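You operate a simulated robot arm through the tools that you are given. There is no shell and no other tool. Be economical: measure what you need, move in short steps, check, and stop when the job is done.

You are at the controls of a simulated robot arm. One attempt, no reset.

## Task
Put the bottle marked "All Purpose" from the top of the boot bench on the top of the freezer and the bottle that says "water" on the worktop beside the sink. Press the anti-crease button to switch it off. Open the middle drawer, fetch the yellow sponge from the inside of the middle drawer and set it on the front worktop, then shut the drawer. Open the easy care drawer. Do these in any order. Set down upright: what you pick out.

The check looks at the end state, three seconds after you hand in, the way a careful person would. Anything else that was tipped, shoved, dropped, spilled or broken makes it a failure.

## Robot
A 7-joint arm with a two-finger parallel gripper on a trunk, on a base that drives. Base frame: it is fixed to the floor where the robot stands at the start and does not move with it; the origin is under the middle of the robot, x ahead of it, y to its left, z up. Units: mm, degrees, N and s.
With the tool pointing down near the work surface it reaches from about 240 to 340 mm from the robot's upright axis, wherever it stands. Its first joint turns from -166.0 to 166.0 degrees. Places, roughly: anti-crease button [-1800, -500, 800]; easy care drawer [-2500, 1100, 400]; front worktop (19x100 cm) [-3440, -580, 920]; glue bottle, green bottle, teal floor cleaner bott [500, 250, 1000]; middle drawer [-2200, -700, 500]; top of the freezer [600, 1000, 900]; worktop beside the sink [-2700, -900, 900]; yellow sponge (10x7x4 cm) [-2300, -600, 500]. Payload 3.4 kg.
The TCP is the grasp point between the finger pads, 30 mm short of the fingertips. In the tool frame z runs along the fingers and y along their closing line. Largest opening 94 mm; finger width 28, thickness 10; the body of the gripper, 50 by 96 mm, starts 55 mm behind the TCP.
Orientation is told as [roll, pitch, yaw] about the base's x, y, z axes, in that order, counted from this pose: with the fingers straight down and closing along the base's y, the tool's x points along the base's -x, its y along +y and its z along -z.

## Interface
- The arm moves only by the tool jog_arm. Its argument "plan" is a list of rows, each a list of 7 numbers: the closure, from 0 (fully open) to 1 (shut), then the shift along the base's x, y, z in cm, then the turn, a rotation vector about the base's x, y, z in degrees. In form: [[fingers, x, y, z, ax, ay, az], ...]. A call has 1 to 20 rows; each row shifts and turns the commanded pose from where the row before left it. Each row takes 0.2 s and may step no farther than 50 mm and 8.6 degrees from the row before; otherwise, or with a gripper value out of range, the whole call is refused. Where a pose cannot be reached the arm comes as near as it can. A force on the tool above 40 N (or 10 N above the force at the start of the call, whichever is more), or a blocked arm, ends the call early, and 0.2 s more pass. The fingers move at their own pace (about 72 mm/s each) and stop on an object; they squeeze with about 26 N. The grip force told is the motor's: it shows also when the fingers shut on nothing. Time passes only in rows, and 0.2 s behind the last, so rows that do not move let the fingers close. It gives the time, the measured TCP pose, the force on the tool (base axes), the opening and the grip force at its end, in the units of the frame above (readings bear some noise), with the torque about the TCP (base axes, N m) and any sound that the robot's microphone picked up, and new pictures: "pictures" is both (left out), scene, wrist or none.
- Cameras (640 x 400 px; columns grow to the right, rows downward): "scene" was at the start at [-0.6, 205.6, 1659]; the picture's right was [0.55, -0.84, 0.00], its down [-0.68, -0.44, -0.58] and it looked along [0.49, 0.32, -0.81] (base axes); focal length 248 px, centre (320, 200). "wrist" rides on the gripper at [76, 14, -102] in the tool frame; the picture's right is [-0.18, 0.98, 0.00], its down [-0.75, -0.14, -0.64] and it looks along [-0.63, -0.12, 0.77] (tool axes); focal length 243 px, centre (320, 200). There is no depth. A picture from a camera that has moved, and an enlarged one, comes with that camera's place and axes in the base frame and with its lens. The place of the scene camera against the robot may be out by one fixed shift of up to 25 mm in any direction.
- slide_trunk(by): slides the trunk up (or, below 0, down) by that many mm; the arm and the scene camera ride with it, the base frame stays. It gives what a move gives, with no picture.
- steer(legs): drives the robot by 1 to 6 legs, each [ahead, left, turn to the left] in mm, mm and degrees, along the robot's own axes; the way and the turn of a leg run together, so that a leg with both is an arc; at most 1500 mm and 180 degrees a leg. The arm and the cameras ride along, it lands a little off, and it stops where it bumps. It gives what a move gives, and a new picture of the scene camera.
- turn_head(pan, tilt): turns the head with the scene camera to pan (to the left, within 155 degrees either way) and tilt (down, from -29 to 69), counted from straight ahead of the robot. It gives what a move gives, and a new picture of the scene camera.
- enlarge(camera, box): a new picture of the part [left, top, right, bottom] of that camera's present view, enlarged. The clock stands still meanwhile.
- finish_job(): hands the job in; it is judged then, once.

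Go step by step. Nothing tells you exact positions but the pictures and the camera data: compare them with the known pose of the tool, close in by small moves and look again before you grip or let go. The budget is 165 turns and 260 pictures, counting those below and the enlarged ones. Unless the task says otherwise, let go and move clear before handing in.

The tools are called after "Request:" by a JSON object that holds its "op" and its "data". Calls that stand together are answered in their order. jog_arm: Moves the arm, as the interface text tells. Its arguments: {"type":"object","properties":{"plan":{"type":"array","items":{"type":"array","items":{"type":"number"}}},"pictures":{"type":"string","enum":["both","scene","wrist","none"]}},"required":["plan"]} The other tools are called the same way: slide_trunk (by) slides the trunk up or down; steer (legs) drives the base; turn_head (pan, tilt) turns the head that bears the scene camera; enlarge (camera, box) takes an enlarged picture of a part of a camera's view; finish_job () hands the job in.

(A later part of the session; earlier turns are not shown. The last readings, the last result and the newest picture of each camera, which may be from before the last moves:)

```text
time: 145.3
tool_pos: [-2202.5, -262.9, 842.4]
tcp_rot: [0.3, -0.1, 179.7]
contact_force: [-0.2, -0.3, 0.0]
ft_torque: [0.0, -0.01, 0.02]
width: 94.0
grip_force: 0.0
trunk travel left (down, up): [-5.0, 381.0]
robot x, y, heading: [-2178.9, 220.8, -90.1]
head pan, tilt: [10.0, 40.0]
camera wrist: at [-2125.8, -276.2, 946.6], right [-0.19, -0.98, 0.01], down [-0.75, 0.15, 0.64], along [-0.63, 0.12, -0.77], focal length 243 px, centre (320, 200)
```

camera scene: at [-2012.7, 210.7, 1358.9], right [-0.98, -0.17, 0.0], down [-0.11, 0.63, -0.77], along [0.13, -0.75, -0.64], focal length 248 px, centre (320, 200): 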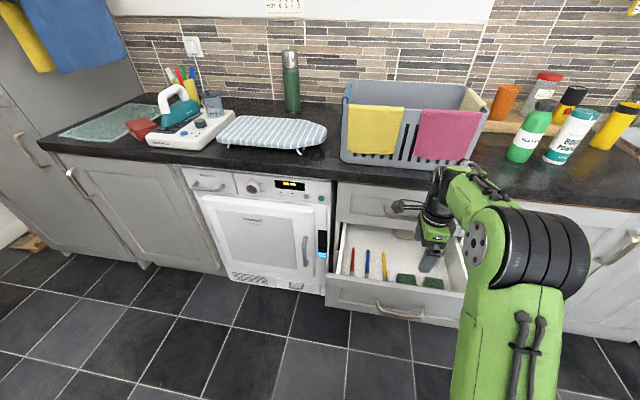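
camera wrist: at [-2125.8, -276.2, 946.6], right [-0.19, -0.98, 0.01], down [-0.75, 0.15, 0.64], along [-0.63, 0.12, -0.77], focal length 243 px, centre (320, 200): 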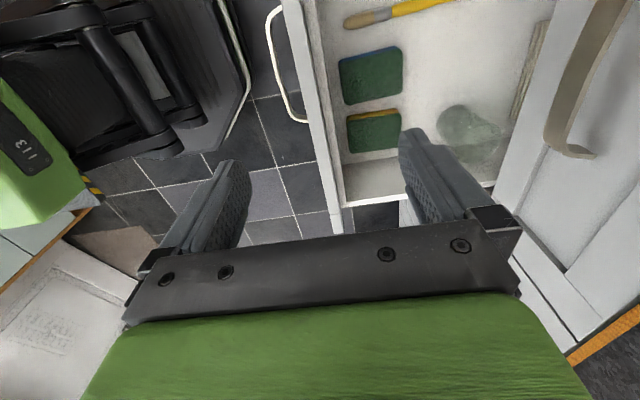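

Request:
{"op": "enlarge", "data": {"camera": "wrist", "box": [300, 0, 500, 220]}}

```text
1.82 times, centred on (400, 110) of wrist
camera zoom: at [-2125.8, -276.2, 946.6], right [-0.19, -0.98, 0.01], down [-0.75, 0.15, 0.64], along [-0.63, 0.12, -0.77], focal length 441 px, centre (174, 364)
```

zoom: 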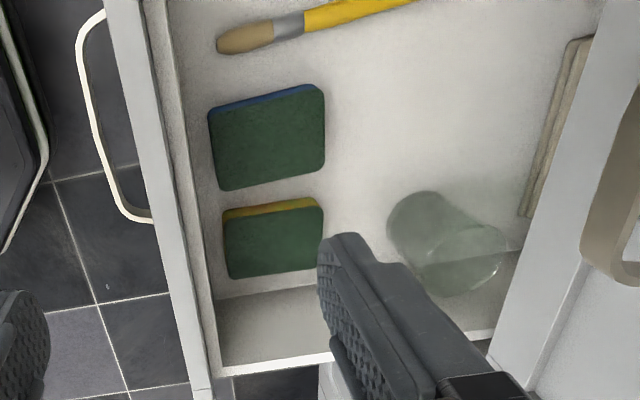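

The yellow sponge is the one nearer the drawer's side wall, centred around (-2342, -340), its 7 cm side along x. I rotate the gripper to close along x and drive right to stand in line.

Request:
{"op": "jog_arm", "data": {"plan": [[0.1, 0, 0, 0, 0, 0, 8.2], [0.1, 0, 0, 0, 0, 0, 8.2], [0.1, 0, 0, 0, 0, 0, 8.2], [0.1, 0, 0, 0, 0, 0, 8.2], [0.1, 0, 0, 0, 0, 0, 8.2], [0.1, 0, 0, 0, 0, 0, 8.2], [0.1, 0, 0, 0, 0, 0, 8.2], [0.1, 0, 0, 0, 0, 0, 8.2], [0.1, 0, 0, 0, 0, 0, 8.2], [0.1, 0, 0, 0, 0, 0, 8.2], [0.1, 0, 0, 0, 0, 0, 8.2], [0.1, 0, 0, 0, 0, 0, 0]], "pictures": "none"}}

Request:
{"op": "steer", "data": {"legs": [[0, -142, 0], [70, 0, 0]]}}

Request:
{"op": "jog_arm", "data": {"plan": [[0.1, 0, 0, -3, 0, 0, 0], [0.1, 0, 0, 0, 0, 0, 0]], "pictures": "wrist"}}

```text
time: 147.9
tool_pos: [-2202.4, -262.9, 843.7]
tcp_rot: [0.4, -0.1, -90.0]
contact_force: [0.0, 0.4, 0.1]
ft_torque: [0.01, 0.04, -0.01]
width: 84.5
grip_force: 0.0
trunk travel left (down, up): [-5.0, 381.0]
robot x, y, heading: [-2174.7, 219.6, -89.6]
head pan, tilt: [10.0, 40.0]
```

```text
time: 149.9
tool_pos: [-2342.1, -334.3, 843.4]
tcp_rot: [0.3, -0.2, -90.1]
contact_force: [-0.2, -0.2, -0.1]
ft_torque: [0.02, 0.02, -0.01]
width: 84.5
grip_force: 0.0
trunk travel left (down, up): [-5.0, 381.0]
robot x, y, heading: [-2319.3, 154.0, -89.9]
head pan, tilt: [10.0, 40.0]
camera scene: at [-2154.4, 140.3, 1358.9], right [-0.98, -0.17, 0.0], down [-0.11, 0.63, -0.77], along [0.13, -0.75, -0.64], focal length 248 px, centre (320, 200)
```

scene: 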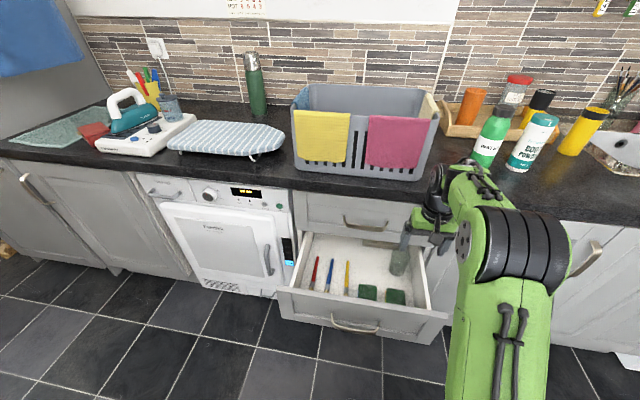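

```text
time: 150.5
tool_pos: [-2343.0, -333.5, 813.9]
tcp_rot: [0.3, -0.2, -90.1]
contact_force: [-0.1, 0.0, 0.1]
ft_torque: [0.0, 0.03, -0.01]
width: 84.7
grip_force: 0.1
trunk travel left (down, up): [-5.0, 381.0]
robot x, y, heading: [-2320.5, 150.9, -89.7]
head pan, tilt: [10.0, 40.0]
camera wrist: at [-2331.1, -256.5, 916.4], right [0.98, -0.19, 0.01], down [-0.15, -0.75, 0.64], along [-0.12, -0.63, -0.77], focal length 243 px, centre (320, 200)
```

wrist: 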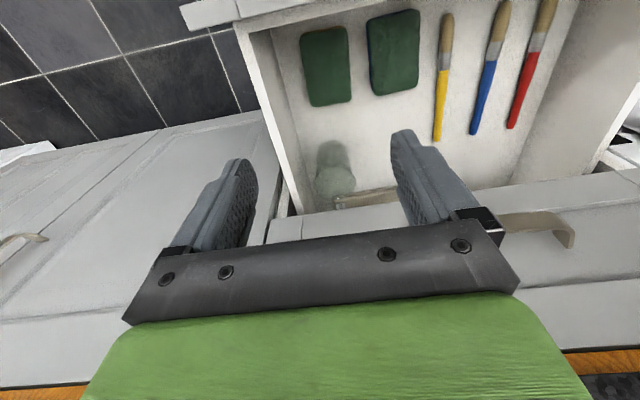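

Request:
{"op": "jog_arm", "data": {"plan": [[0.15, 0.5, -0.2, -4, 0, 0, 0], [0.15, 0, 0, -4, 0, 0, 0], [0.15, 0, 0, -4, 0, 0, 0], [0.15, 0, 0, -4, 0, 0, 0], [0.15, 0, 0, 0, 0, 0, 0]], "pictures": "wrist"}}

Request:
{"op": "enlarge", "data": {"camera": "wrist", "box": [220, 0, 440, 200]}}

```text
time: 151.7
tool_pos: [-2338.8, -335.2, 651.8]
tcp_rot: [0.3, -0.1, -90.1]
contact_force: [-0.2, 0.4, 0.2]
ft_torque: [-0.01, 0.01, -0.03]
width: 79.9
grip_force: 0.0
trunk travel left (down, up): [-5.0, 381.0]
robot x, y, heading: [-2318.5, 153.9, -89.8]
head pan, tilt: [10.0, 40.0]
camera wrist: at [-2325.9, -258.3, 755.5], right [0.98, -0.19, 0.01], down [-0.15, -0.75, 0.64], along [-0.11, -0.63, -0.77], focal length 243 px, centre (320, 200)
```

wrist: 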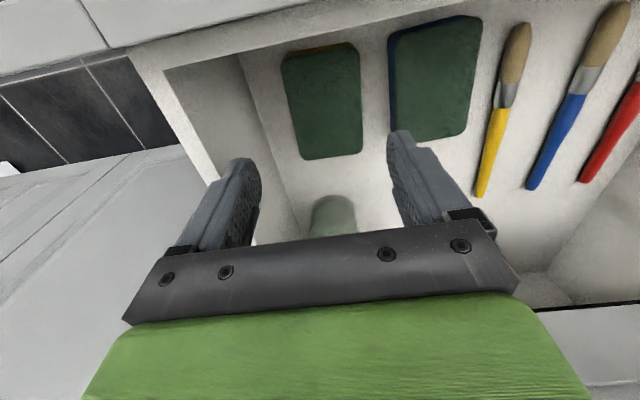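

```text
2.00 times, centred on (330, 100) of wrist
camera zoom: at [-2325.9, -258.3, 755.5], right [0.98, -0.19, 0.01], down [-0.15, -0.75, 0.64], along [-0.11, -0.63, -0.77], focal length 485 px, centre (300, 400)
```

zoom: 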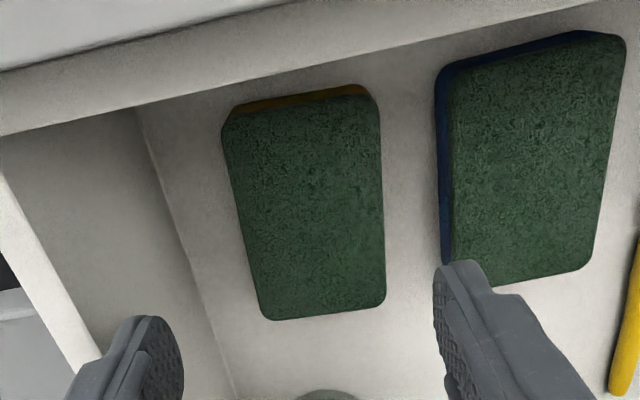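

Request:
{"op": "jog_arm", "data": {"plan": [[0.15, 0.5, -0.3, -3, 0, 0, 0], [0.15, 0, 0, -4, 0, 0, 0], [0.15, 0, 0, -3.5, 0, 0, 0], [0.15, 0, 0, 0, 0, 0, 0]]}}

```text
time: 152.5
tool_pos: [-2333.2, -340.0, 563.8]
tcp_rot: [0.4, 0.2, -89.9]
contact_force: [0.6, -0.1, 12.7]
ft_torque: [1.2, -0.11, -0.02]
width: 79.7
grip_force: 0.0
trunk travel left (down, up): [-5.0, 381.0]
robot x, y, heading: [-2321.1, 151.5, -90.0]
head pan, tilt: [10.0, 40.0]
stopped in row 3: the force on the tool passed its limit at 98 N (the readings are from after the stop); the commanded pose is now the measured one
camera scene: at [-2154.3, 141.8, 1359.1], right [-0.98, -0.17, 0.0], down [-0.11, 0.63, -0.77], along [0.13, -0.75, -0.64], focal length 248 px, centre (320, 200)
camera wrist: at [-2321.1, -262.4, 666.2], right [0.98, -0.18, 0.01], down [-0.15, -0.76, 0.64], along [-0.11, -0.63, -0.77], focal length 243 px, centre (320, 200)
```

scene: 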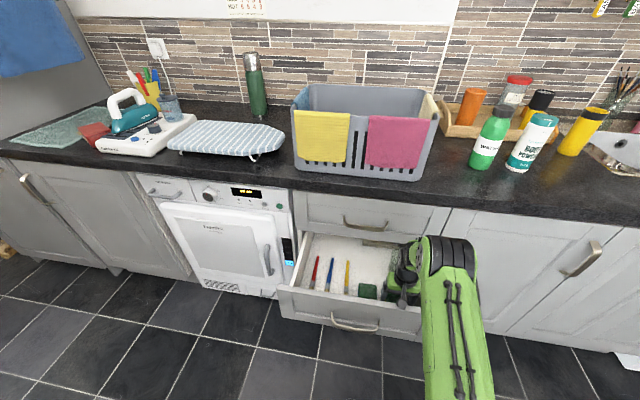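
wrist: 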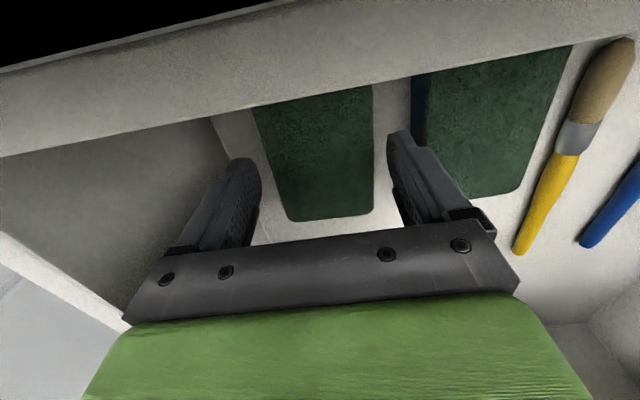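

The wrist camera bumped the drawer's front panel. I rise, then lean the tool so its top tilts away from the panel before trying again.

Request:
{"op": "jog_arm", "data": {"plan": [[0.15, 0, 0, 4, 0, 0, 0], [0.15, 0, 0, 2, 8, 0, 0], [0.15, 0, 0, 0, 8, 0, 0], [0.15, 0, 0, 0, 8, 0, 0], [0.15, 0, 0, 0, 0, 0, 0]]}}

```text
time: 153.7
tool_pos: [-2335.5, -340.0, 621.6]
tcp_rot: [0.4, 24.3, -90.1]
contact_force: [0.3, 0.5, -0.5]
ft_torque: [0.02, 0.02, 0.02]
width: 80.0
grip_force: 0.2
trunk travel left (down, up): [-5.0, 381.0]
robot x, y, heading: [-2318.6, 150.6, -89.9]
head pan, tilt: [10.0, 40.0]
camera scene: at [-2154.4, 141.1, 1359.0], right [-0.98, -0.17, 0.0], down [-0.11, 0.63, -0.77], along [0.13, -0.75, -0.64], focal length 248 px, centre (320, 200)
camera wrist: at [-2321.9, -310.9, 746.9], right [0.98, -0.17, -0.07], down [-0.15, -0.95, 0.27], along [-0.11, -0.26, -0.96], focal length 243 px, centre (320, 200)
```

scene: 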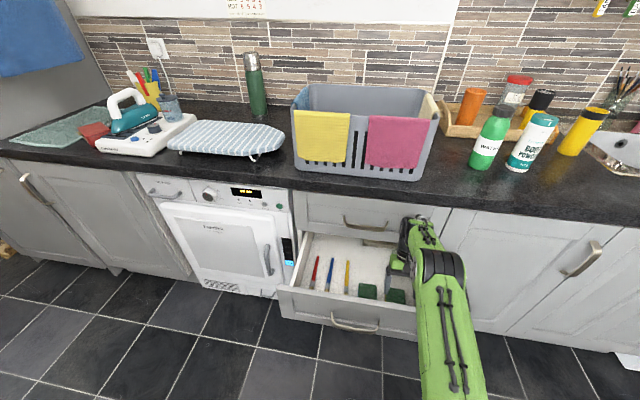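
wrist: 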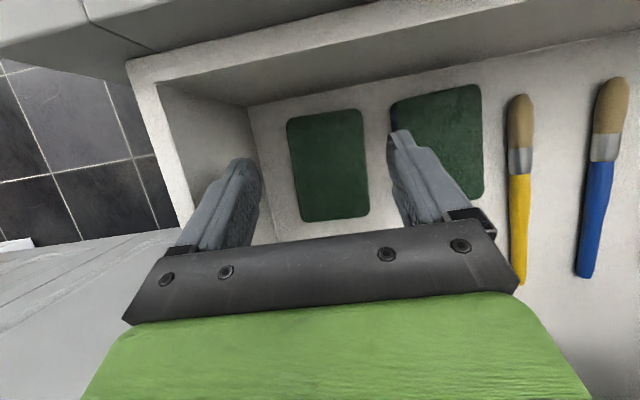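

Request:
{"op": "jog_arm", "data": {"plan": [[0.15, 0.1, -0.4, -3, 0, 0, 0], [0.15, 0, 0, -3, 0, 0, 0], [0.15, 0, 0, 0, 0, 0, 0]]}}

```text
time: 154.5
tool_pos: [-2333.4, -343.4, 561.8]
tcp_rot: [0.3, 24.2, -90.2]
contact_force: [0.4, -0.3, 0.0]
ft_torque: [-0.01, -0.03, 0.0]
width: 80.1
grip_force: 0.0
trunk travel left (down, up): [-5.0, 381.0]
robot x, y, heading: [-2320.1, 154.1, -89.7]
head pan, tilt: [10.0, 40.0]
camera scene: at [-2154.3, 141.1, 1359.0], right [-0.98, -0.17, 0.0], down [-0.11, 0.63, -0.77], along [0.13, -0.75, -0.64], focal length 248 px, centre (320, 200)
camera wrist: at [-2320.8, -315.3, 687.1], right [0.98, -0.17, -0.07], down [-0.15, -0.95, 0.28], along [-0.11, -0.26, -0.96], focal length 243 px, centre (320, 200)
```

scene: 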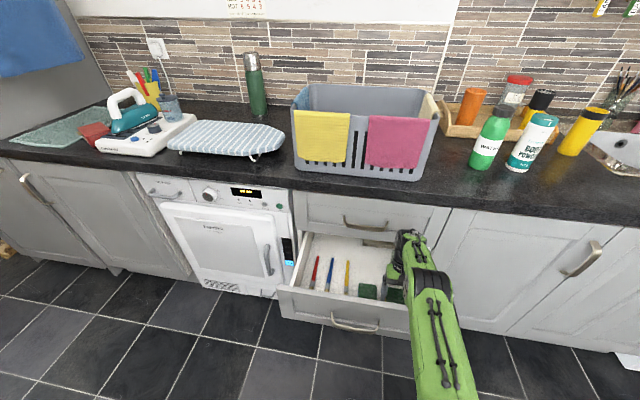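
wrist: 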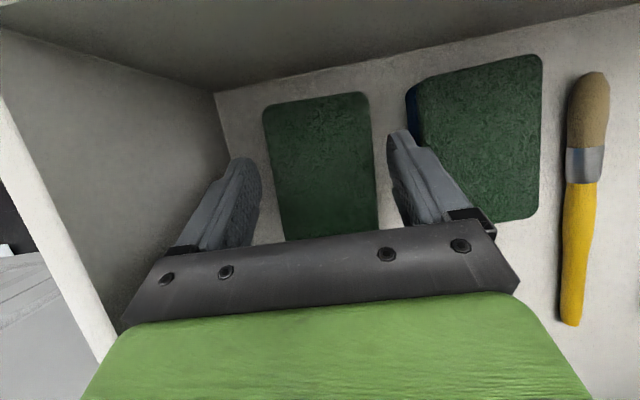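

Request:
{"op": "jog_arm", "data": {"plan": [[0.15, 0, 0, -1, 0, 0, 0], [0.15, 0, 0, -1, 0, 0, 0], [0.15, 0, 0, 0, 0, 0, 0]], "pictures": "wrist"}}

Request:
{"op": "enlarge", "data": {"camera": "scene", "box": [330, 210, 480, 340]}}

```text
time: 155.3
tool_pos: [-2334.3, -343.8, 542.1]
tcp_rot: [0.3, 24.3, -90.0]
contact_force: [0.3, 0.2, -0.7]
ft_torque: [-0.03, 0.01, 0.02]
width: 79.7
grip_force: 0.2
trunk travel left (down, up): [-5.0, 381.0]
robot x, y, heading: [-2322.2, 148.9, -90.0]
head pan, tilt: [10.0, 40.0]
camera wrist: at [-2320.7, -315.6, 667.0], right [0.98, -0.17, -0.07], down [-0.15, -0.95, 0.28], along [-0.11, -0.26, -0.96], focal length 243 px, centre (320, 200)
```

wrist: 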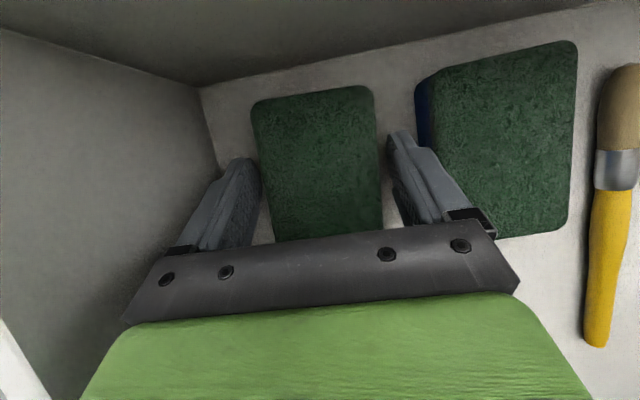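

```text
3.08 times, centred on (405, 275) of scene
camera zoom: at [-2154.3, 141.1, 1359.0], right [-0.98, -0.17, 0.0], down [-0.11, 0.63, -0.77], along [0.13, -0.75, -0.64], focal length 763 px, centre (58, -31)
```

zoom: 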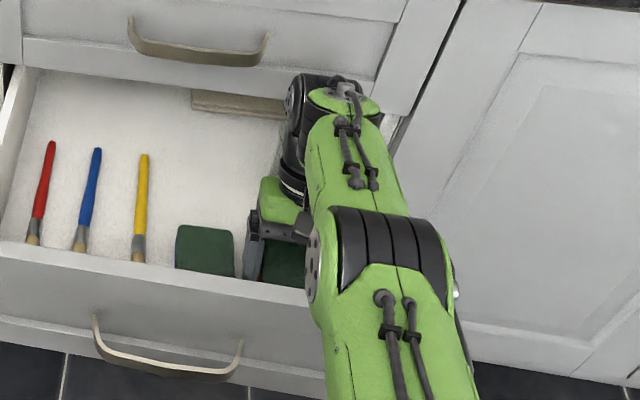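

Request:
{"op": "jog_arm", "data": {"plan": [[0.13, 0, 0, -0.7, 0, 0, 0], [0.13, 0, 0, -0.6, 0, 0, 0], [0.13, 0, 0, -0.5, 0, 0, 0], [0.13, 0, 0, 0, 0, 0, 0]], "pictures": "wrist"}}

```text
time: 155.8
tool_pos: [-2333.5, -347.0, 537.0]
tcp_rot: [0.2, 23.6, -90.3]
contact_force: [0.6, -1.2, 13.4]
ft_torque: [-0.07, 0.57, -0.08]
width: 81.6
grip_force: 0.1
trunk travel left (down, up): [-5.0, 381.0]
robot x, y, heading: [-2320.1, 149.1, -89.8]
head pan, tilt: [10.0, 40.0]
stopped in row 2: the force on the tool passed its limit at 46 N (the readings are from after the stop); the commanded pose is now the measured one
camera wrist: at [-2320.2, -317.4, 661.8], right [0.98, -0.17, -0.07], down [-0.15, -0.95, 0.29], along [-0.12, -0.27, -0.96], focal length 243 px, centre (320, 200)
```

wrist: 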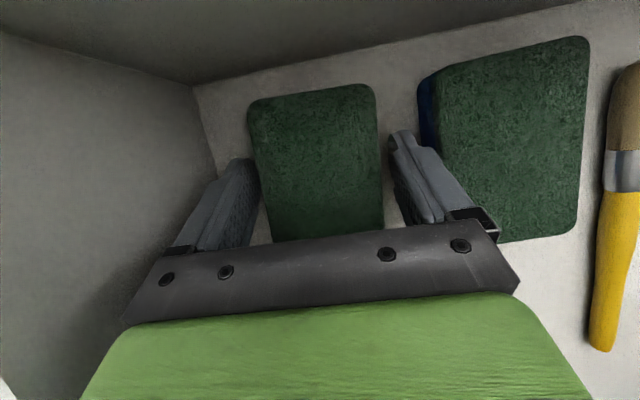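

The left finger touched something, probably the sponge's edge. I rise 1 cm, open fully, shift 3 mm in -x and retry.

Request:
{"op": "jog_arm", "data": {"plan": [[0.05, 0, 0.2, 1, 0, 0, 0], [0.02, -0.3, 0, 0, 0, 0, 0], [0.02, 0, 0, 0, 0, 0, 0], [0.02, 0, 0, -0.7, 0, 0, 0], [0.02, 0, 0, -0.5, 0, 0, 0], [0.02, 0, 0, -0.4, 0, 0, 0], [0.02, 0, 0, 0, 0, 0, 0]], "pictures": "wrist"}}

```text
time: 157.2
tool_pos: [-2337.0, -348.1, 536.4]
tcp_rot: [0.0, 23.2, -90.4]
contact_force: [0.7, -2.5, 14.5]
ft_torque: [-0.08, 0.53, -0.13]
width: 91.5
grip_force: 0.1
trunk travel left (down, up): [-5.0, 381.0]
robot x, y, heading: [-2322.0, 152.4, -90.0]
head pan, tilt: [10.0, 40.0]
stopped in row 6: the force on the tool passed its limit at 48 N (the readings are from after the stop); the commanded pose is now the measured one
camera wrist: at [-2323.2, -317.5, 661.5], right [0.98, -0.18, -0.07], down [-0.15, -0.94, 0.29], along [-0.12, -0.28, -0.95], focal length 243 px, centre (320, 200)
```

wrist: 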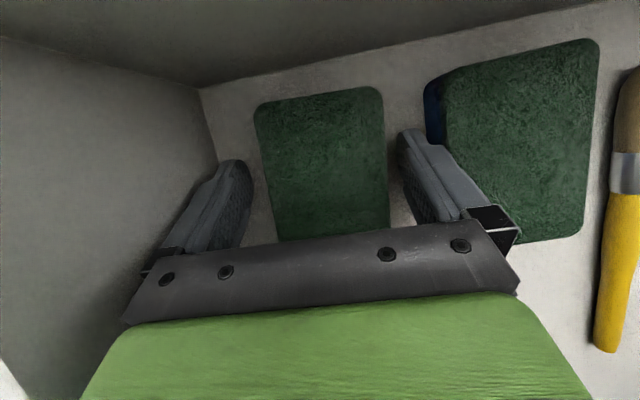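

It's the drawer floor (same height both times), so the fingers already straddle the sponge. I rise 5 mm and close.

Request:
{"op": "jog_arm", "data": {"plan": [[0.02, 0.2, 0, 0.5, 0, 0, 0], [0.1, 0, 0, 0, 0, 0, 0], [0.3, 0, 0, 0, 0, 0, 0], [0.6, 0, 0, 0, 0, 0, 0], [1, 0, 0, 0, 0, 0, 0], [1, 0, 0, 0, 0, 0, 0]], "pictures": "wrist"}}

```text
time: 158.6
tool_pos: [-2335.0, -345.7, 539.9]
tcp_rot: [0.1, 23.5, -90.3]
contact_force: [0.4, 0.4, -0.7]
ft_torque: [0.02, 0.02, -0.03]
width: 65.8
grip_force: 26.1
trunk travel left (down, up): [-5.0, 381.0]
robot x, y, heading: [-2319.5, 152.9, -89.9]
head pan, tilt: [10.0, 40.0]
camera wrist: at [-2321.4, -316.6, 664.8], right [0.98, -0.17, -0.07], down [-0.15, -0.95, 0.29], along [-0.12, -0.27, -0.95], focal length 243 px, centre (320, 200)
```

wrist: 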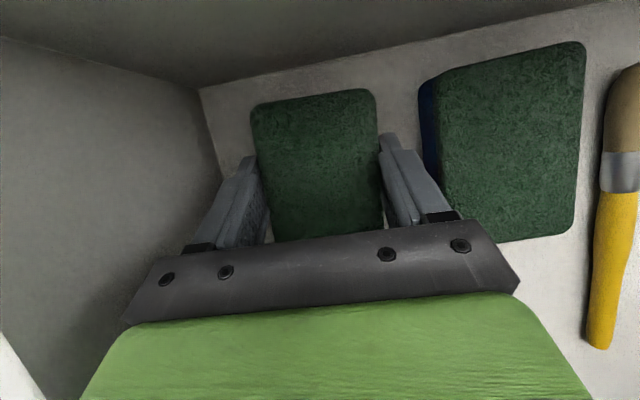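

The sponge is held (65.8 mm). I lift it while gradually straightening the tool so the wrist clears the worktop overhang and the camera clears the drawer front.

Request:
{"op": "jog_arm", "data": {"plan": [[1, 0, 0.3, 0.7, -4, 0, 0], [1, 0, 0.3, 0.7, -4, 0, 0], [1, 0, 0.3, 0.8, -4, 0, 0], [1, 0, 0.3, 1.5, 0, 0, 0], [1, 0, 0.5, 2, 0, 0, 0], [1, 0, 0, 0, 0, 0, 0]]}}

```text
time: 160.0
tool_pos: [-2335.0, -329.1, 596.0]
tcp_rot: [0.1, 11.5, -90.1]
contact_force: [-0.2, 0.0, 0.9]
ft_torque: [0.03, -0.02, -0.01]
width: 66.3
grip_force: 26.3
trunk travel left (down, up): [-5.0, 381.0]
robot x, y, heading: [-2320.5, 152.1, -89.8]
head pan, tilt: [10.0, 40.0]
camera scene: at [-2154.4, 141.3, 1359.0], right [-0.98, -0.17, 0.0], down [-0.11, 0.63, -0.77], along [0.13, -0.75, -0.64], focal length 248 px, centre (320, 200)
camera wrist: at [-2321.1, -274.2, 712.8], right [0.98, -0.18, -0.03], down [-0.15, -0.87, 0.48], along [-0.12, -0.46, -0.88], focal length 243 px, centre (320, 200)
```

scene: 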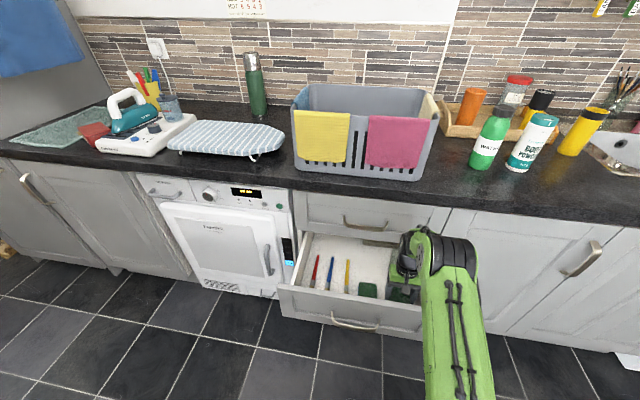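
wrist: 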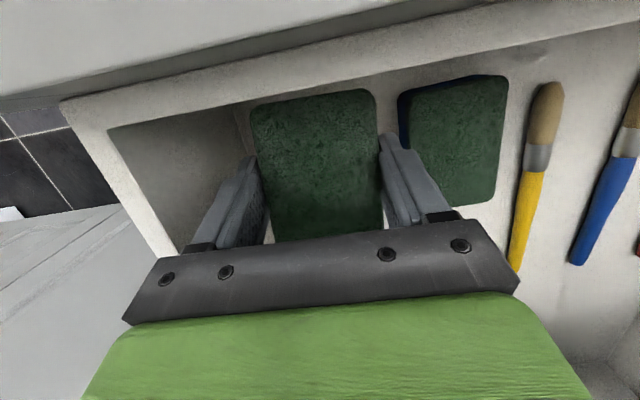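

Good, the sponge is out of its spot. I keep rising, then go higher with trunk and back away.

Request:
{"op": "jog_arm", "data": {"plan": [[1, 0, 0, 4, -3, 0, 0], [1, 0, 0, 4, -3, 0, 0], [1, 0, 0.5, 4, 0, 0, 0], [1, 0, 0.5, 4, 0, 0, 0], [1, 0, 1, 4, 0, 0, 0], [1, 0, 1, 4, 0, 0, 0], [1, 0, 1, 4, 0, 0, 0]], "pictures": "wrist"}}

Request:
{"op": "slide_trunk", "data": {"by": 300}}

```text
time: 161.6
tool_pos: [-2334.8, -288.9, 878.8]
tcp_rot: [0.2, 5.5, -90.2]
contact_force: [0.4, 0.0, -0.8]
ft_torque: [0.03, -0.03, -0.02]
width: 65.9
grip_force: 26.1
trunk travel left (down, up): [-5.0, 381.0]
robot x, y, heading: [-2319.4, 151.9, -89.9]
head pan, tilt: [10.0, 40.0]
camera wrist: at [-2321.0, -223.0, 987.4], right [0.98, -0.19, -0.01], down [-0.15, -0.81, 0.57], along [-0.12, -0.55, -0.82], focal length 243 px, centre (320, 200)
```

wrist: 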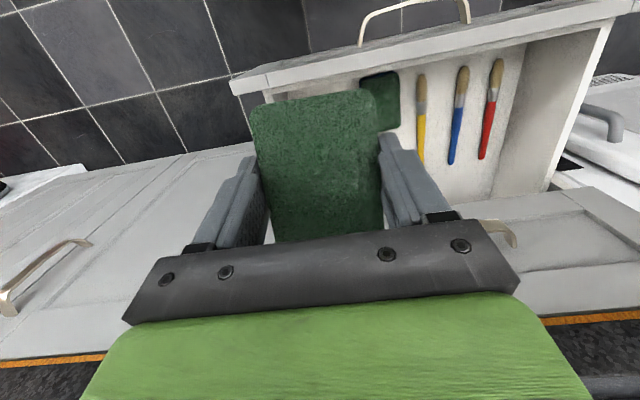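

```text
time: 164.6
tool_pos: [-2335.3, -290.9, 1178.2]
tcp_rot: [0.1, 5.5, -90.2]
contact_force: [-0.5, -0.4, -0.3]
ft_torque: [0.0, 0.01, 0.01]
width: 66.1
grip_force: 26.2
trunk travel left (down, up): [-305.0, 81.0]
robot x, y, heading: [-2321.4, 150.8, -90.0]
head pan, tilt: [10.0, 40.0]
```

Sponge lifted free. I back off and drive along to the sink front to inspect the front worktop.

Request:
{"op": "steer", "data": {"legs": [[-80, 0, 0], [0, -1000, 0]]}}

Request:
{"op": "turn_head", "data": {"pan": 15, "tilt": 45}}

```text
time: 170.5
tool_pos: [-3337.1, -210.7, 1176.5]
tcp_rot: [0.2, 5.5, -90.3]
contact_force: [-0.3, 0.5, -0.7]
ft_torque: [0.0, 0.0, 0.04]
width: 66.0
grip_force: 26.2
trunk travel left (down, up): [-305.0, 81.0]
robot x, y, heading: [-3319.0, 233.5, -89.9]
head pan, tilt: [10.0, 40.0]
camera scene: at [-3157.7, 220.2, 1658.4], right [-0.98, -0.17, 0.0], down [-0.11, 0.63, -0.77], along [0.13, -0.75, -0.64], focal length 248 px, centre (320, 200)
```

scene: 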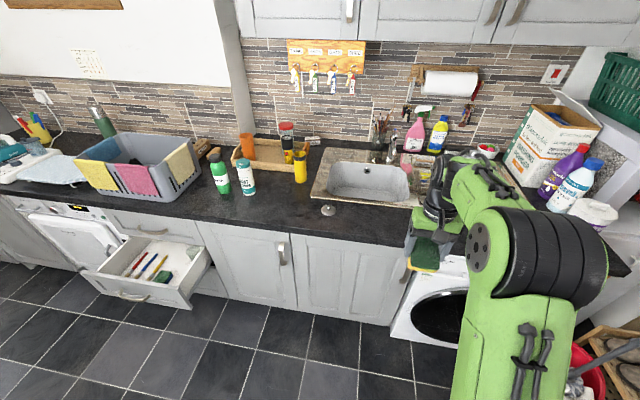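

```text
time: 171.1
tool_pos: [-3337.5, -211.5, 1177.4]
tcp_rot: [0.3, 5.5, -90.3]
contact_force: [-0.2, -0.1, -0.2]
ft_torque: [-0.01, -0.03, -0.02]
width: 66.1
grip_force: 26.3
trunk travel left (down, up): [-305.0, 81.0]
robot x, y, heading: [-3322.2, 232.9, -90.1]
head pan, tilt: [15.0, 45.0]
camera scene: at [-3151.0, 225.3, 1651.1], right [-0.97, -0.26, 0.0], down [-0.18, 0.68, -0.71], along [0.18, -0.68, -0.71], focal length 248 px, centre (320, 200)
```

scene: 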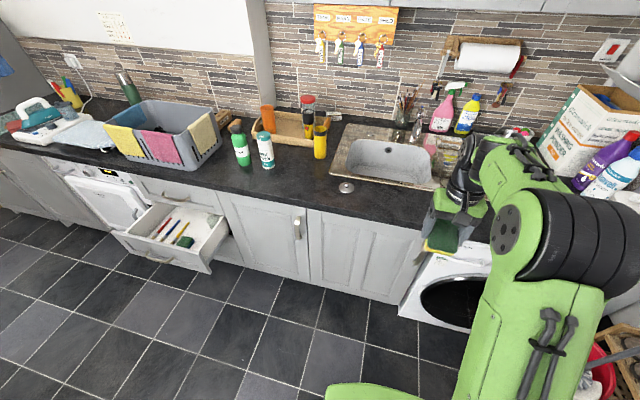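

The sponge (yellow underside visible) is held. The front strip by the sink is free around (-3400, -575); I drive there, and re-tilt the tool to the grasp angle so the sponge lies level.

Request:
{"op": "steer", "data": {"legs": [[0, -60, 0], [290, 0, 0]]}}

Request:
{"op": "jog_arm", "data": {"plan": [[1, 0, -2, -3, 6, 0, 0], [1, 0, -2, -3, 6, 0, 0], [1, 0, -2, -3, 6, 0, 0], [1, 0, -2, -3, 0, 0, 0], [1, 0, 0, -3, 0, 0, 0], [1, 0, 0, 0, 0, 0, 0]]}}

```text
time: 173.7
tool_pos: [-3396.0, -500.5, 1176.2]
tcp_rot: [0.1, 5.6, -90.2]
contact_force: [-0.1, -0.2, -0.7]
ft_torque: [0.05, -0.02, -0.02]
width: 66.0
grip_force: 25.8
trunk travel left (down, up): [-305.0, 81.0]
robot x, y, heading: [-3382.2, -56.0, -90.0]
head pan, tilt: [15.0, 45.0]
camera scene: at [-3210.1, -63.6, 1651.1], right [-0.97, -0.26, 0.0], down [-0.18, 0.68, -0.71], along [0.18, -0.68, -0.71], focal length 248 px, centre (320, 200)
```

scene: 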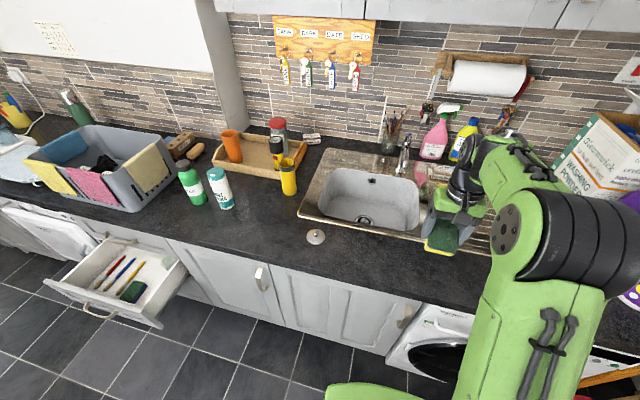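

```text
time: 175.1
tool_pos: [-3395.8, -574.7, 1024.8]
tcp_rot: [0.1, 23.6, -90.2]
contact_force: [0.0, 0.0, 0.1]
ft_torque: [0.01, 0.04, -0.02]
width: 66.2
grip_force: 26.3
out of reach, approached as far as the arm can: row 4
trunk travel left (down, up): [-305.0, 81.0]
robot x, y, heading: [-3381.0, -59.7, -90.0]
head pan, tilt: [15.0, 45.0]
camera scene: at [-3210.1, -62.5, 1651.1], right [-0.97, -0.26, 0.0], down [-0.18, 0.68, -0.71], along [0.18, -0.68, -0.71], focal length 248 px, centre (320, 200)
camera wrist: at [-3382.2, -544.4, 1149.8], right [0.98, -0.17, -0.07], down [-0.15, -0.95, 0.29], along [-0.12, -0.27, -0.96], focal length 243 px, centre (320, 200)
```

scene: 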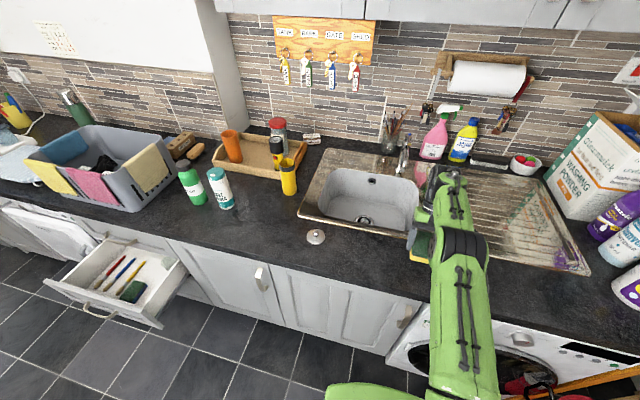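
wrist: 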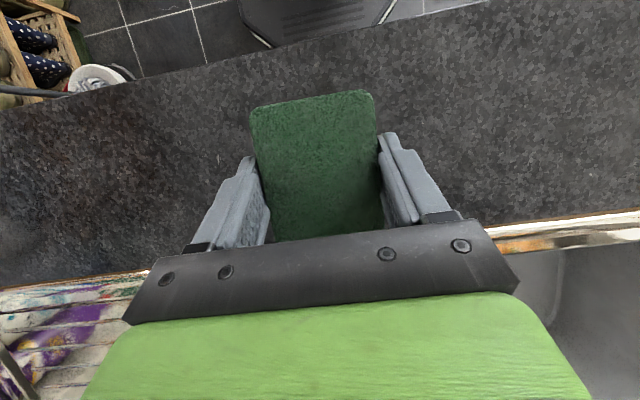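

The sponge is centred over the front strip. I lower it.

Request:
{"op": "jog_arm", "data": {"plan": [[1, 0, 0, -3, 0, 0, 0], [1, 0, 0, -3, 0, 0, 0], [1, 0, 0, -2, 0, 0, 0], [1, 0, 0, 0, 0, 0, 0]], "pictures": "wrist"}}

Request:
{"op": "jog_arm", "data": {"plan": [[1, 0, 0, -0.6, 0, 0, 0], [1, 0, 0, -0.6, 0, 0, 0], [1, 0, 0, -0.6, 0, 0, 0], [1, 0, 0, 0, 0, 0, 0]], "pictures": "none"}}

```text
time: 176.1
tool_pos: [-3396.6, -574.7, 945.9]
tcp_rot: [0.2, 23.5, -90.1]
contact_force: [0.7, 0.2, -0.6]
ft_torque: [-0.01, -0.01, -0.01]
width: 66.0
grip_force: 26.2
trunk travel left (down, up): [-305.0, 81.0]
robot x, y, heading: [-3380.2, -60.2, -89.9]
head pan, tilt: [15.0, 45.0]
camera wrist: at [-3382.7, -543.7, 1070.7], right [0.98, -0.17, -0.07], down [-0.15, -0.95, 0.29], along [-0.12, -0.27, -0.95], focal length 243 px, centre (320, 200)
```

wrist: 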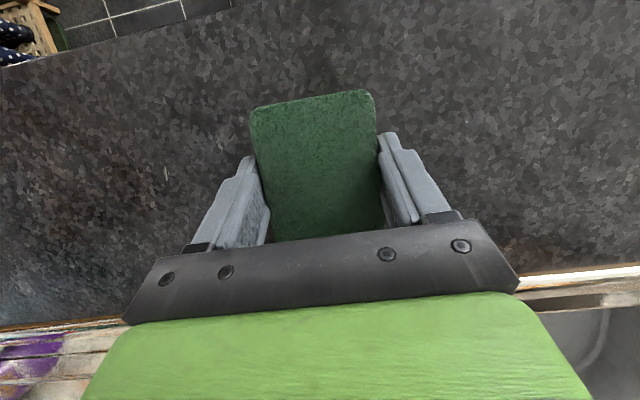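

```text
time: 176.7
tool_pos: [-3396.9, -574.0, 942.7]
tcp_rot: [0.1, 22.9, -90.4]
contact_force: [0.3, 7.9, 15.1]
ft_torque: [-0.08, 0.07, -0.01]
width: 66.5
grip_force: 25.8
trunk travel left (down, up): [-305.0, 81.0]
robot x, y, heading: [-3379.1, -61.9, -89.8]
head pan, tilt: [15.0, 45.0]
stopped in row 2: the force on the tool passed its limit at 53 N (the readings are from after the stop); the commanded pose is now the measured one
```

Contact. I ease 2 mm up, open, and withdraw along the tool axis.

Request:
{"op": "jog_arm", "data": {"plan": [[1, 0, 0, 0.2, 0, 0, 0], [0.8, 0, 0, 0, 0, 0, 0], [0.2, 0, 0, 0, 0, 0, 0], [0, 0, 0, 0, 0, 0, 0], [0, 0, 0, 0.5, 0, 0, 0], [0, 0, -0.8, 2, 0, 0, 0], [0, 0, -1, 3, 0, 0, 0], [0, 0, 0, 4, -6, 0, 0], [0, 0, 0, 4, -6, 0, 0]]}}

```text
time: 178.7
tool_pos: [-3388.4, -578.1, 1069.4]
tcp_rot: [0.1, 10.8, -90.2]
contact_force: [0.9, 0.8, 0.0]
ft_torque: [-0.05, 0.01, -0.03]
width: 94.0
grip_force: 0.0
out of reach, approached as far as the arm can: row 6, 7
trunk travel left (down, up): [-305.0, 81.0]
robot x, y, heading: [-3380.4, -59.2, -90.0]
head pan, tilt: [15.0, 45.0]
camera scene: at [-3210.0, -61.1, 1651.1], right [-0.97, -0.26, 0.0], down [-0.18, 0.68, -0.71], along [0.18, -0.68, -0.71], focal length 248 px, centre (320, 200)
camera wrist: at [-3375.3, -521.7, 1184.3], right [0.98, -0.19, -0.03], down [-0.15, -0.86, 0.49], along [-0.12, -0.48, -0.87], focal length 243 px, centre (320, 200)
```

scene: 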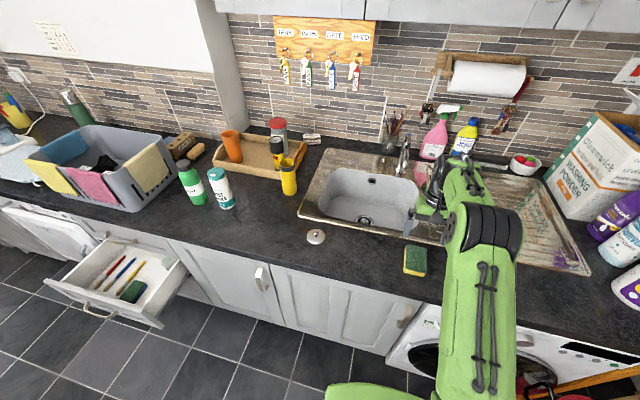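
wrist: 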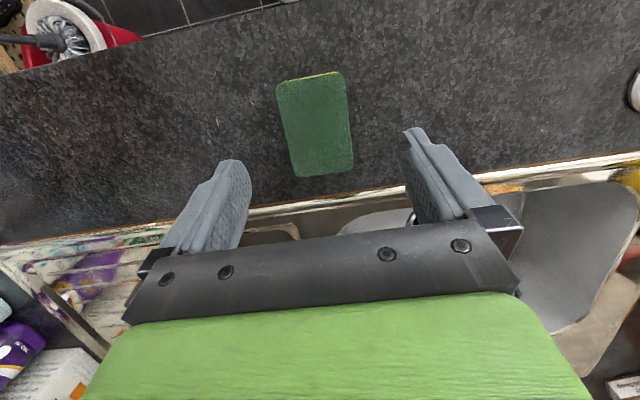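

Sponge is placed. I retract, drive back to the drawer and lower the trunk to push it shut.

Request:
{"op": "jog_arm", "data": {"plan": [[1, 0, 2, 3, -5.5, 0, 0], [1, 0, 3, 3, -5.5, 0, 0], [1, 0, 4, 2, 0, 0, 0], [1, 0, 4, 0, 0, 0, 0]], "pictures": "none"}}

Request:
{"op": "steer", "data": {"legs": [[-340, 0, 0], [0, 1180, 0]]}}

Request:
{"op": "slide_trunk", "data": {"by": -300}}

Request:
{"op": "jog_arm", "data": {"plan": [[1, 0, 0, 0, -8, 0, 0], [1, 0, 0, 0, -8, 0, 0], [1, 0, 0, 0, -8, 0, 0], [1, 0, 0, 0, -8, 0, 0], [1, 0, 0, 0, -8, 0, 0], [1, 0, 0, 0, -8, 0, 0], [1, 0, 0, 0, 0, 0, 0]]}}

```text
time: 179.7
tool_pos: [-3389.5, -447.9, 1147.8]
tcp_rot: [0.2, -0.2, -90.2]
contact_force: [0.1, 0.7, 0.6]
ft_torque: [-0.04, 0.02, -0.01]
width: 0.0
grip_force: 25.9
trunk travel left (down, up): [-305.0, 81.0]
robot x, y, heading: [-3378.0, -57.0, -89.8]
head pan, tilt: [15.0, 45.0]
```

```text
time: 187.5
tool_pos: [-2203.1, -104.0, 1148.6]
tcp_rot: [0.1, -0.1, -89.9]
contact_force: [0.1, 0.7, 0.1]
ft_torque: [0.01, 0.04, -0.03]
width: 0.2
grip_force: 26.0
trunk travel left (down, up): [-305.0, 81.0]
robot x, y, heading: [-2200.3, 287.4, -89.5]
head pan, tilt: [15.0, 45.0]
camera scene: at [-2025.7, 282.1, 1651.1], right [-0.96, -0.26, 0.0], down [-0.19, 0.68, -0.71], along [0.19, -0.68, -0.71], focal length 248 px, centre (320, 200)
```

scene: 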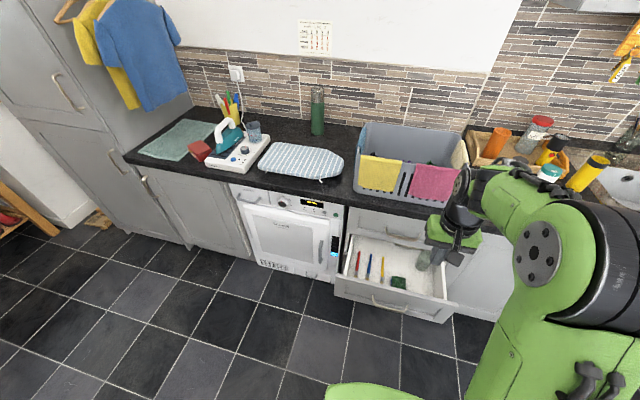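

```text
time: 190.5
tool_pos: [-2203.2, -105.9, 847.9]
tcp_rot: [0.2, -0.1, -90.0]
contact_force: [-0.2, -0.4, 0.1]
ft_torque: [0.04, -0.01, 0.03]
width: 0.0
grip_force: 26.1
trunk travel left (down, up): [-5.0, 381.0]
robot x, y, heading: [-2197.1, 285.4, -89.6]
head pan, tilt: [15.0, 45.0]
```

```text
time: 192.1
tool_pos: [-2204.2, -104.8, 849.8]
tcp_rot: [0.3, -48.1, -90.1]
contact_force: [0.2, 0.4, 0.1]
ft_torque: [0.0, -0.01, 0.01]
width: 0.0
grip_force: 25.9
trunk travel left (down, up): [-5.0, 381.0]
robot x, y, heading: [-2199.3, 288.3, -89.9]
head pan, tilt: [15.0, 45.0]
camera scene: at [-2026.1, 282.2, 1351.7], right [-0.96, -0.26, 0.0], down [-0.19, 0.68, -0.71], along [0.19, -0.68, -0.71], focal length 248 px, centre (320, 200)
camera wrist: at [-2190.7, 22.7, 860.7], right [0.98, -0.12, 0.14], down [-0.14, -0.03, 0.99], along [-0.12, -0.99, -0.04], focal length 243 px, centre (320, 200)
```

scene: 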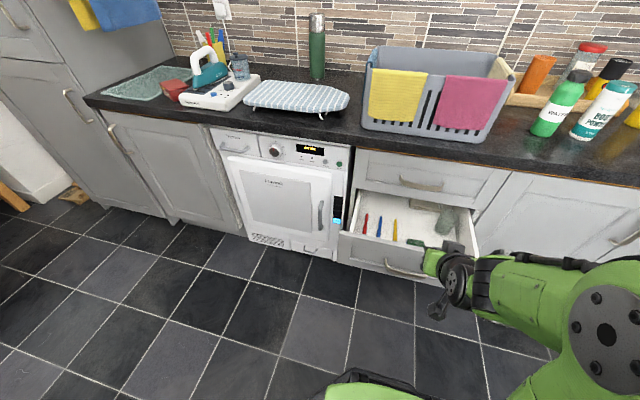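
wrist: 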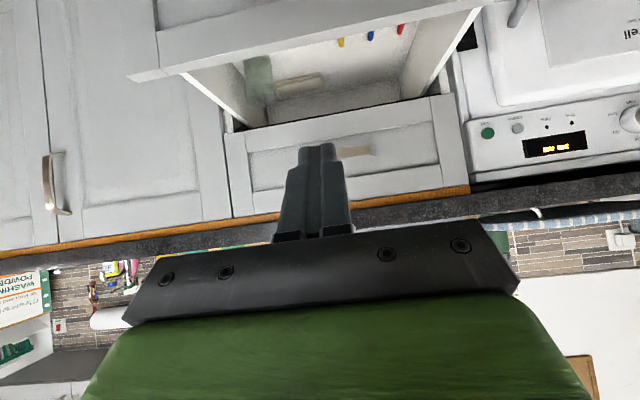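

I lower the closed fingertips in front of the drawer's top rail.

Request:
{"op": "jog_arm", "data": {"plan": [[1, 0, -1.5, -4, 0, 0, 0], [1, 0, -1.5, -4, 0, 0, 0], [1, 0, -1.5, -4, 0, 0, 0], [1, 0, -1, -4, 0, 0, 0], [1, 0, -0.5, -4, 0, 0, 0], [1, 0, 0, -2, 0, 0, 0], [1, 0, 0, 0, 0, 0, 0]]}}

```text
time: 193.7
tool_pos: [-2203.5, -166.0, 628.7]
tcp_rot: [0.3, -48.1, -90.0]
contact_force: [0.0, -0.4, 0.3]
ft_torque: [0.0, 0.02, 0.01]
width: 0.0
grip_force: 25.9
trunk travel left (down, up): [-5.0, 381.0]
robot x, y, heading: [-2198.0, 285.5, -89.7]
head pan, tilt: [15.0, 45.0]
camera scene: at [-2026.1, 282.1, 1351.7], right [-0.96, -0.26, 0.0], down [-0.19, 0.68, -0.71], along [0.19, -0.68, -0.71], focal length 248 px, centre (320, 200)
camera wrist: at [-2190.5, -38.1, 640.6], right [0.98, -0.12, 0.14], down [-0.14, -0.03, 0.99], along [-0.12, -0.99, -0.04], focal length 243 px, centre (320, 200)
```

scene: 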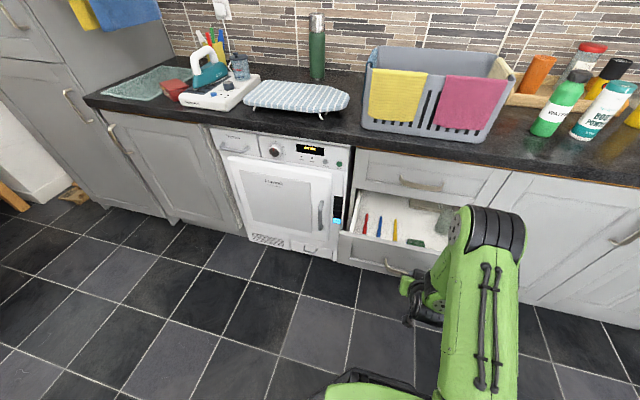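
wrist: 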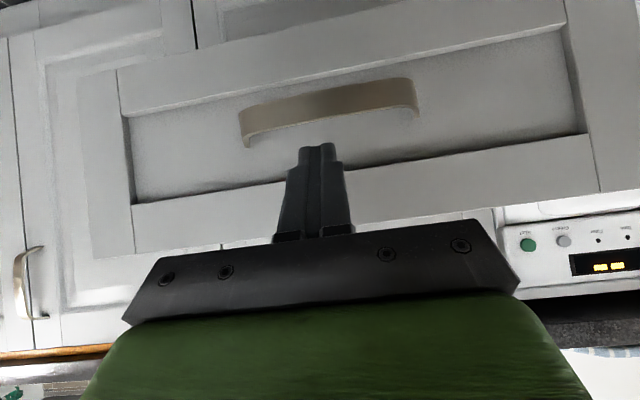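

Aligned with the panel above the handle. I push by driving forward.

Request:
{"op": "steer", "data": {"legs": [[180, 0, 0]]}}

Request:
{"op": "steer", "data": {"legs": [[80, 0, 0]]}}

```text
time: 195.2
tool_pos: [-2203.7, -345.2, 628.3]
tcp_rot: [0.1, -48.0, -90.2]
contact_force: [0.2, -0.1, -0.1]
ft_torque: [-0.02, -0.01, 0.02]
width: 0.3
grip_force: 26.4
trunk travel left (down, up): [-5.0, 381.0]
robot x, y, heading: [-2194.7, 105.8, -89.8]
head pan, tilt: [15.0, 45.0]
camera scene: at [-2025.4, 101.8, 1351.7], right [-0.96, -0.26, 0.0], down [-0.19, 0.68, -0.71], along [0.19, -0.68, -0.71], focal length 248 px, centre (320, 200)
```

scene: 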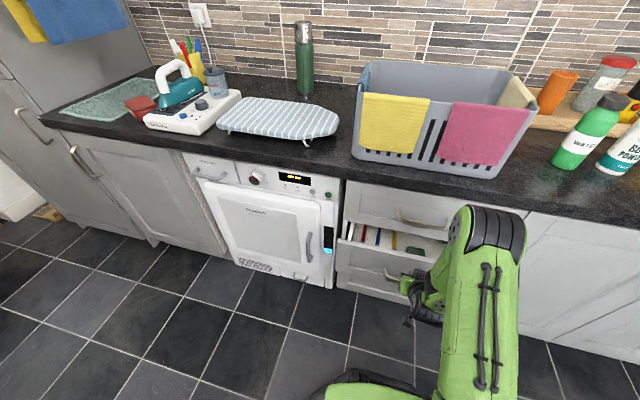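

```text
time: 196.3
tool_pos: [-2203.8, -425.5, 627.8]
tcp_rot: [0.2, -47.9, -90.1]
contact_force: [-0.3, -0.2, 0.0]
ft_torque: [0.0, 0.0, 0.03]
width: 0.0
grip_force: 26.1
trunk travel left (down, up): [-5.0, 381.0]
robot x, y, heading: [-2191.0, 28.5, -89.8]
head pan, tilt: [15.0, 45.0]
camera scene: at [-2025.1, 21.0, 1351.7], right [-0.96, -0.26, 0.0], down [-0.19, 0.68, -0.71], along [0.19, -0.68, -0.71], focal length 248 px, centre (320, 200)
```

scene: 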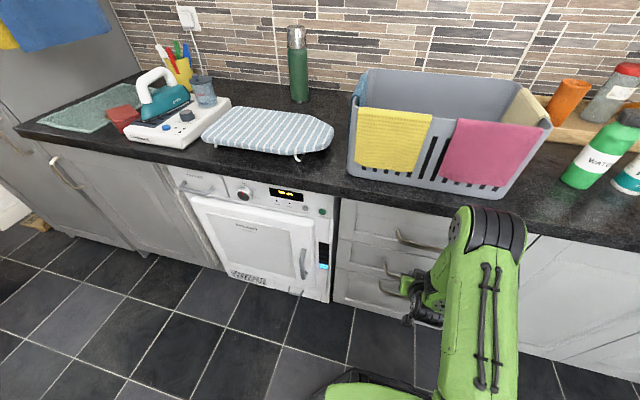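

Nearly closed. I finish with the arm in small steps.

Request:
{"op": "jog_arm", "data": {"plan": [[1, 0, -1, 0, 0, 0, 0], [1, 0, -1, 0, 0, 0, 0], [1, 0, -0.8, 0, 0, 0, 0], [1, 0, -0.5, 0, 0, 0, 0], [1, 0, -0.5, 0, 0, 0, 0], [1, 0, 0, 0, 0, 0, 0]]}}

```text
time: 197.6
tool_pos: [-2204.2, -458.3, 627.5]
tcp_rot: [0.2, -47.1, -90.2]
contact_force: [0.3, 3.9, -1.8]
ft_torque: [-0.32, -0.01, -0.03]
width: 0.0
grip_force: 26.0
trunk travel left (down, up): [-5.0, 381.0]
robot x, y, heading: [-2193.7, 28.1, -89.6]
head pan, tilt: [15.0, 45.0]
stopped in row 6: the force on the tool passed its limit at 42 N (the readings are from after the stop); the commanded pose is now the measured one
camera scene: at [-2025.1, 24.6, 1351.7], right [-0.96, -0.26, 0.0], down [-0.19, 0.68, -0.71], along [0.19, -0.68, -0.71], focal length 248 px, centre (320, 200)
camera wrist: at [-2190.0, -330.2, 640.4], right [0.98, -0.13, 0.14], down [-0.14, -0.04, 0.99], along [-0.12, -0.99, -0.06], focal length 243 px, centre (320, 200)
```

scene: 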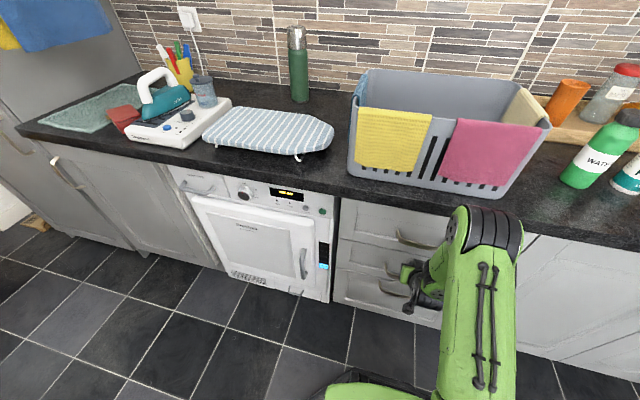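
wrist: 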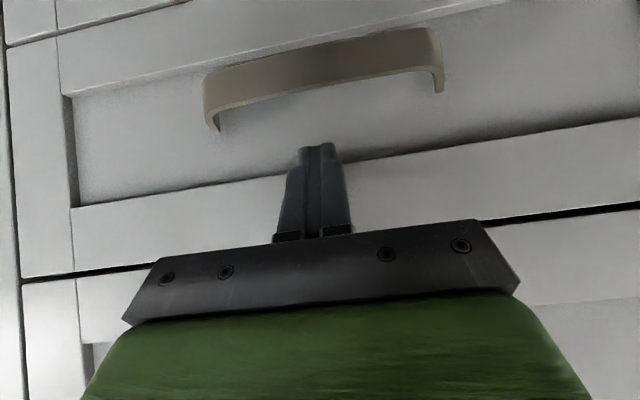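

The drawer seems to be fully in. I back away and verify, then look for the easy care drawer.

Request:
{"op": "steer", "data": {"legs": [[-200, 0, 0]]}}

Request:
{"op": "enlarge", "data": {"camera": "scene", "box": [310, 130, 490, 290]}}

Request:
{"op": "enlarge", "data": {"camera": "wrist", "box": [100, 0, 540, 240]}}

```text
time: 199.2
tool_pos: [-2206.0, -260.4, 626.4]
tcp_rot: [0.2, -47.4, -90.2]
contact_force: [0.2, -0.4, -0.9]
ft_torque: [0.01, -0.02, 0.05]
width: 0.0
grip_force: 26.3
trunk travel left (down, up): [-5.0, 381.0]
robot x, y, heading: [-2197.7, 226.9, -90.0]
head pan, tilt: [15.0, 45.0]
camera scene: at [-2025.7, 222.0, 1351.7], right [-0.97, -0.26, 0.0], down [-0.18, 0.68, -0.71], along [0.18, -0.68, -0.71], focal length 248 px, centre (320, 200)
```

scene: 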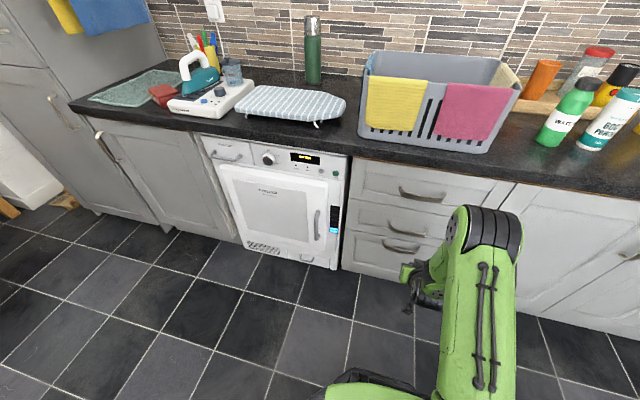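

```text
2.50 times, centred on (400, 210) of scene
camera zoom: at [-2025.7, 222.0, 1351.7], right [-0.97, -0.26, 0.0], down [-0.18, 0.68, -0.71], along [0.18, -0.68, -0.71], focal length 620 px, centre (120, 175)
```

zoom: 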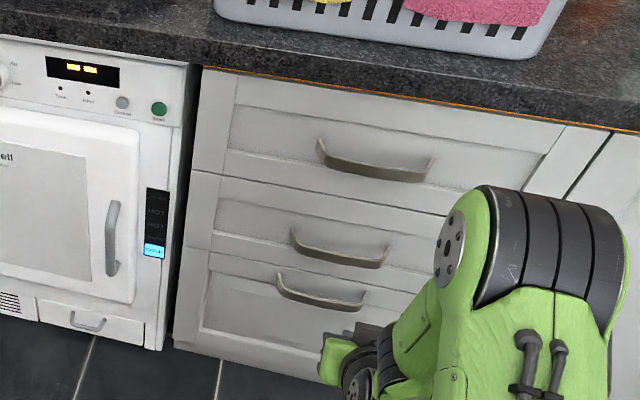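

```text
1.45 times, centred on (320, 120) of wrist
camera zoom: at [-2191.0, -132.8, 640.2], right [0.98, -0.13, 0.14], down [-0.14, -0.04, 0.99], along [-0.12, -0.99, -0.05], focal length 353 px, centre (320, 316)
```

zoom: 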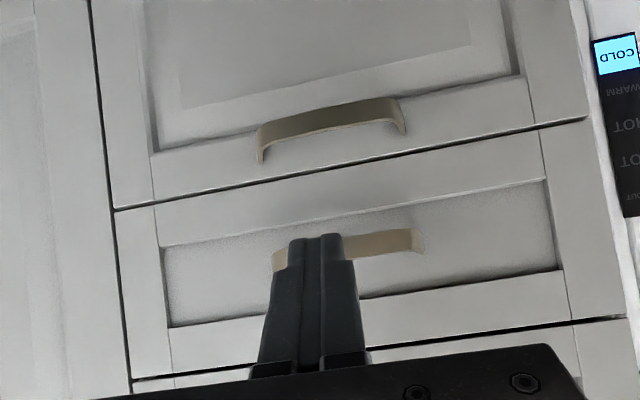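

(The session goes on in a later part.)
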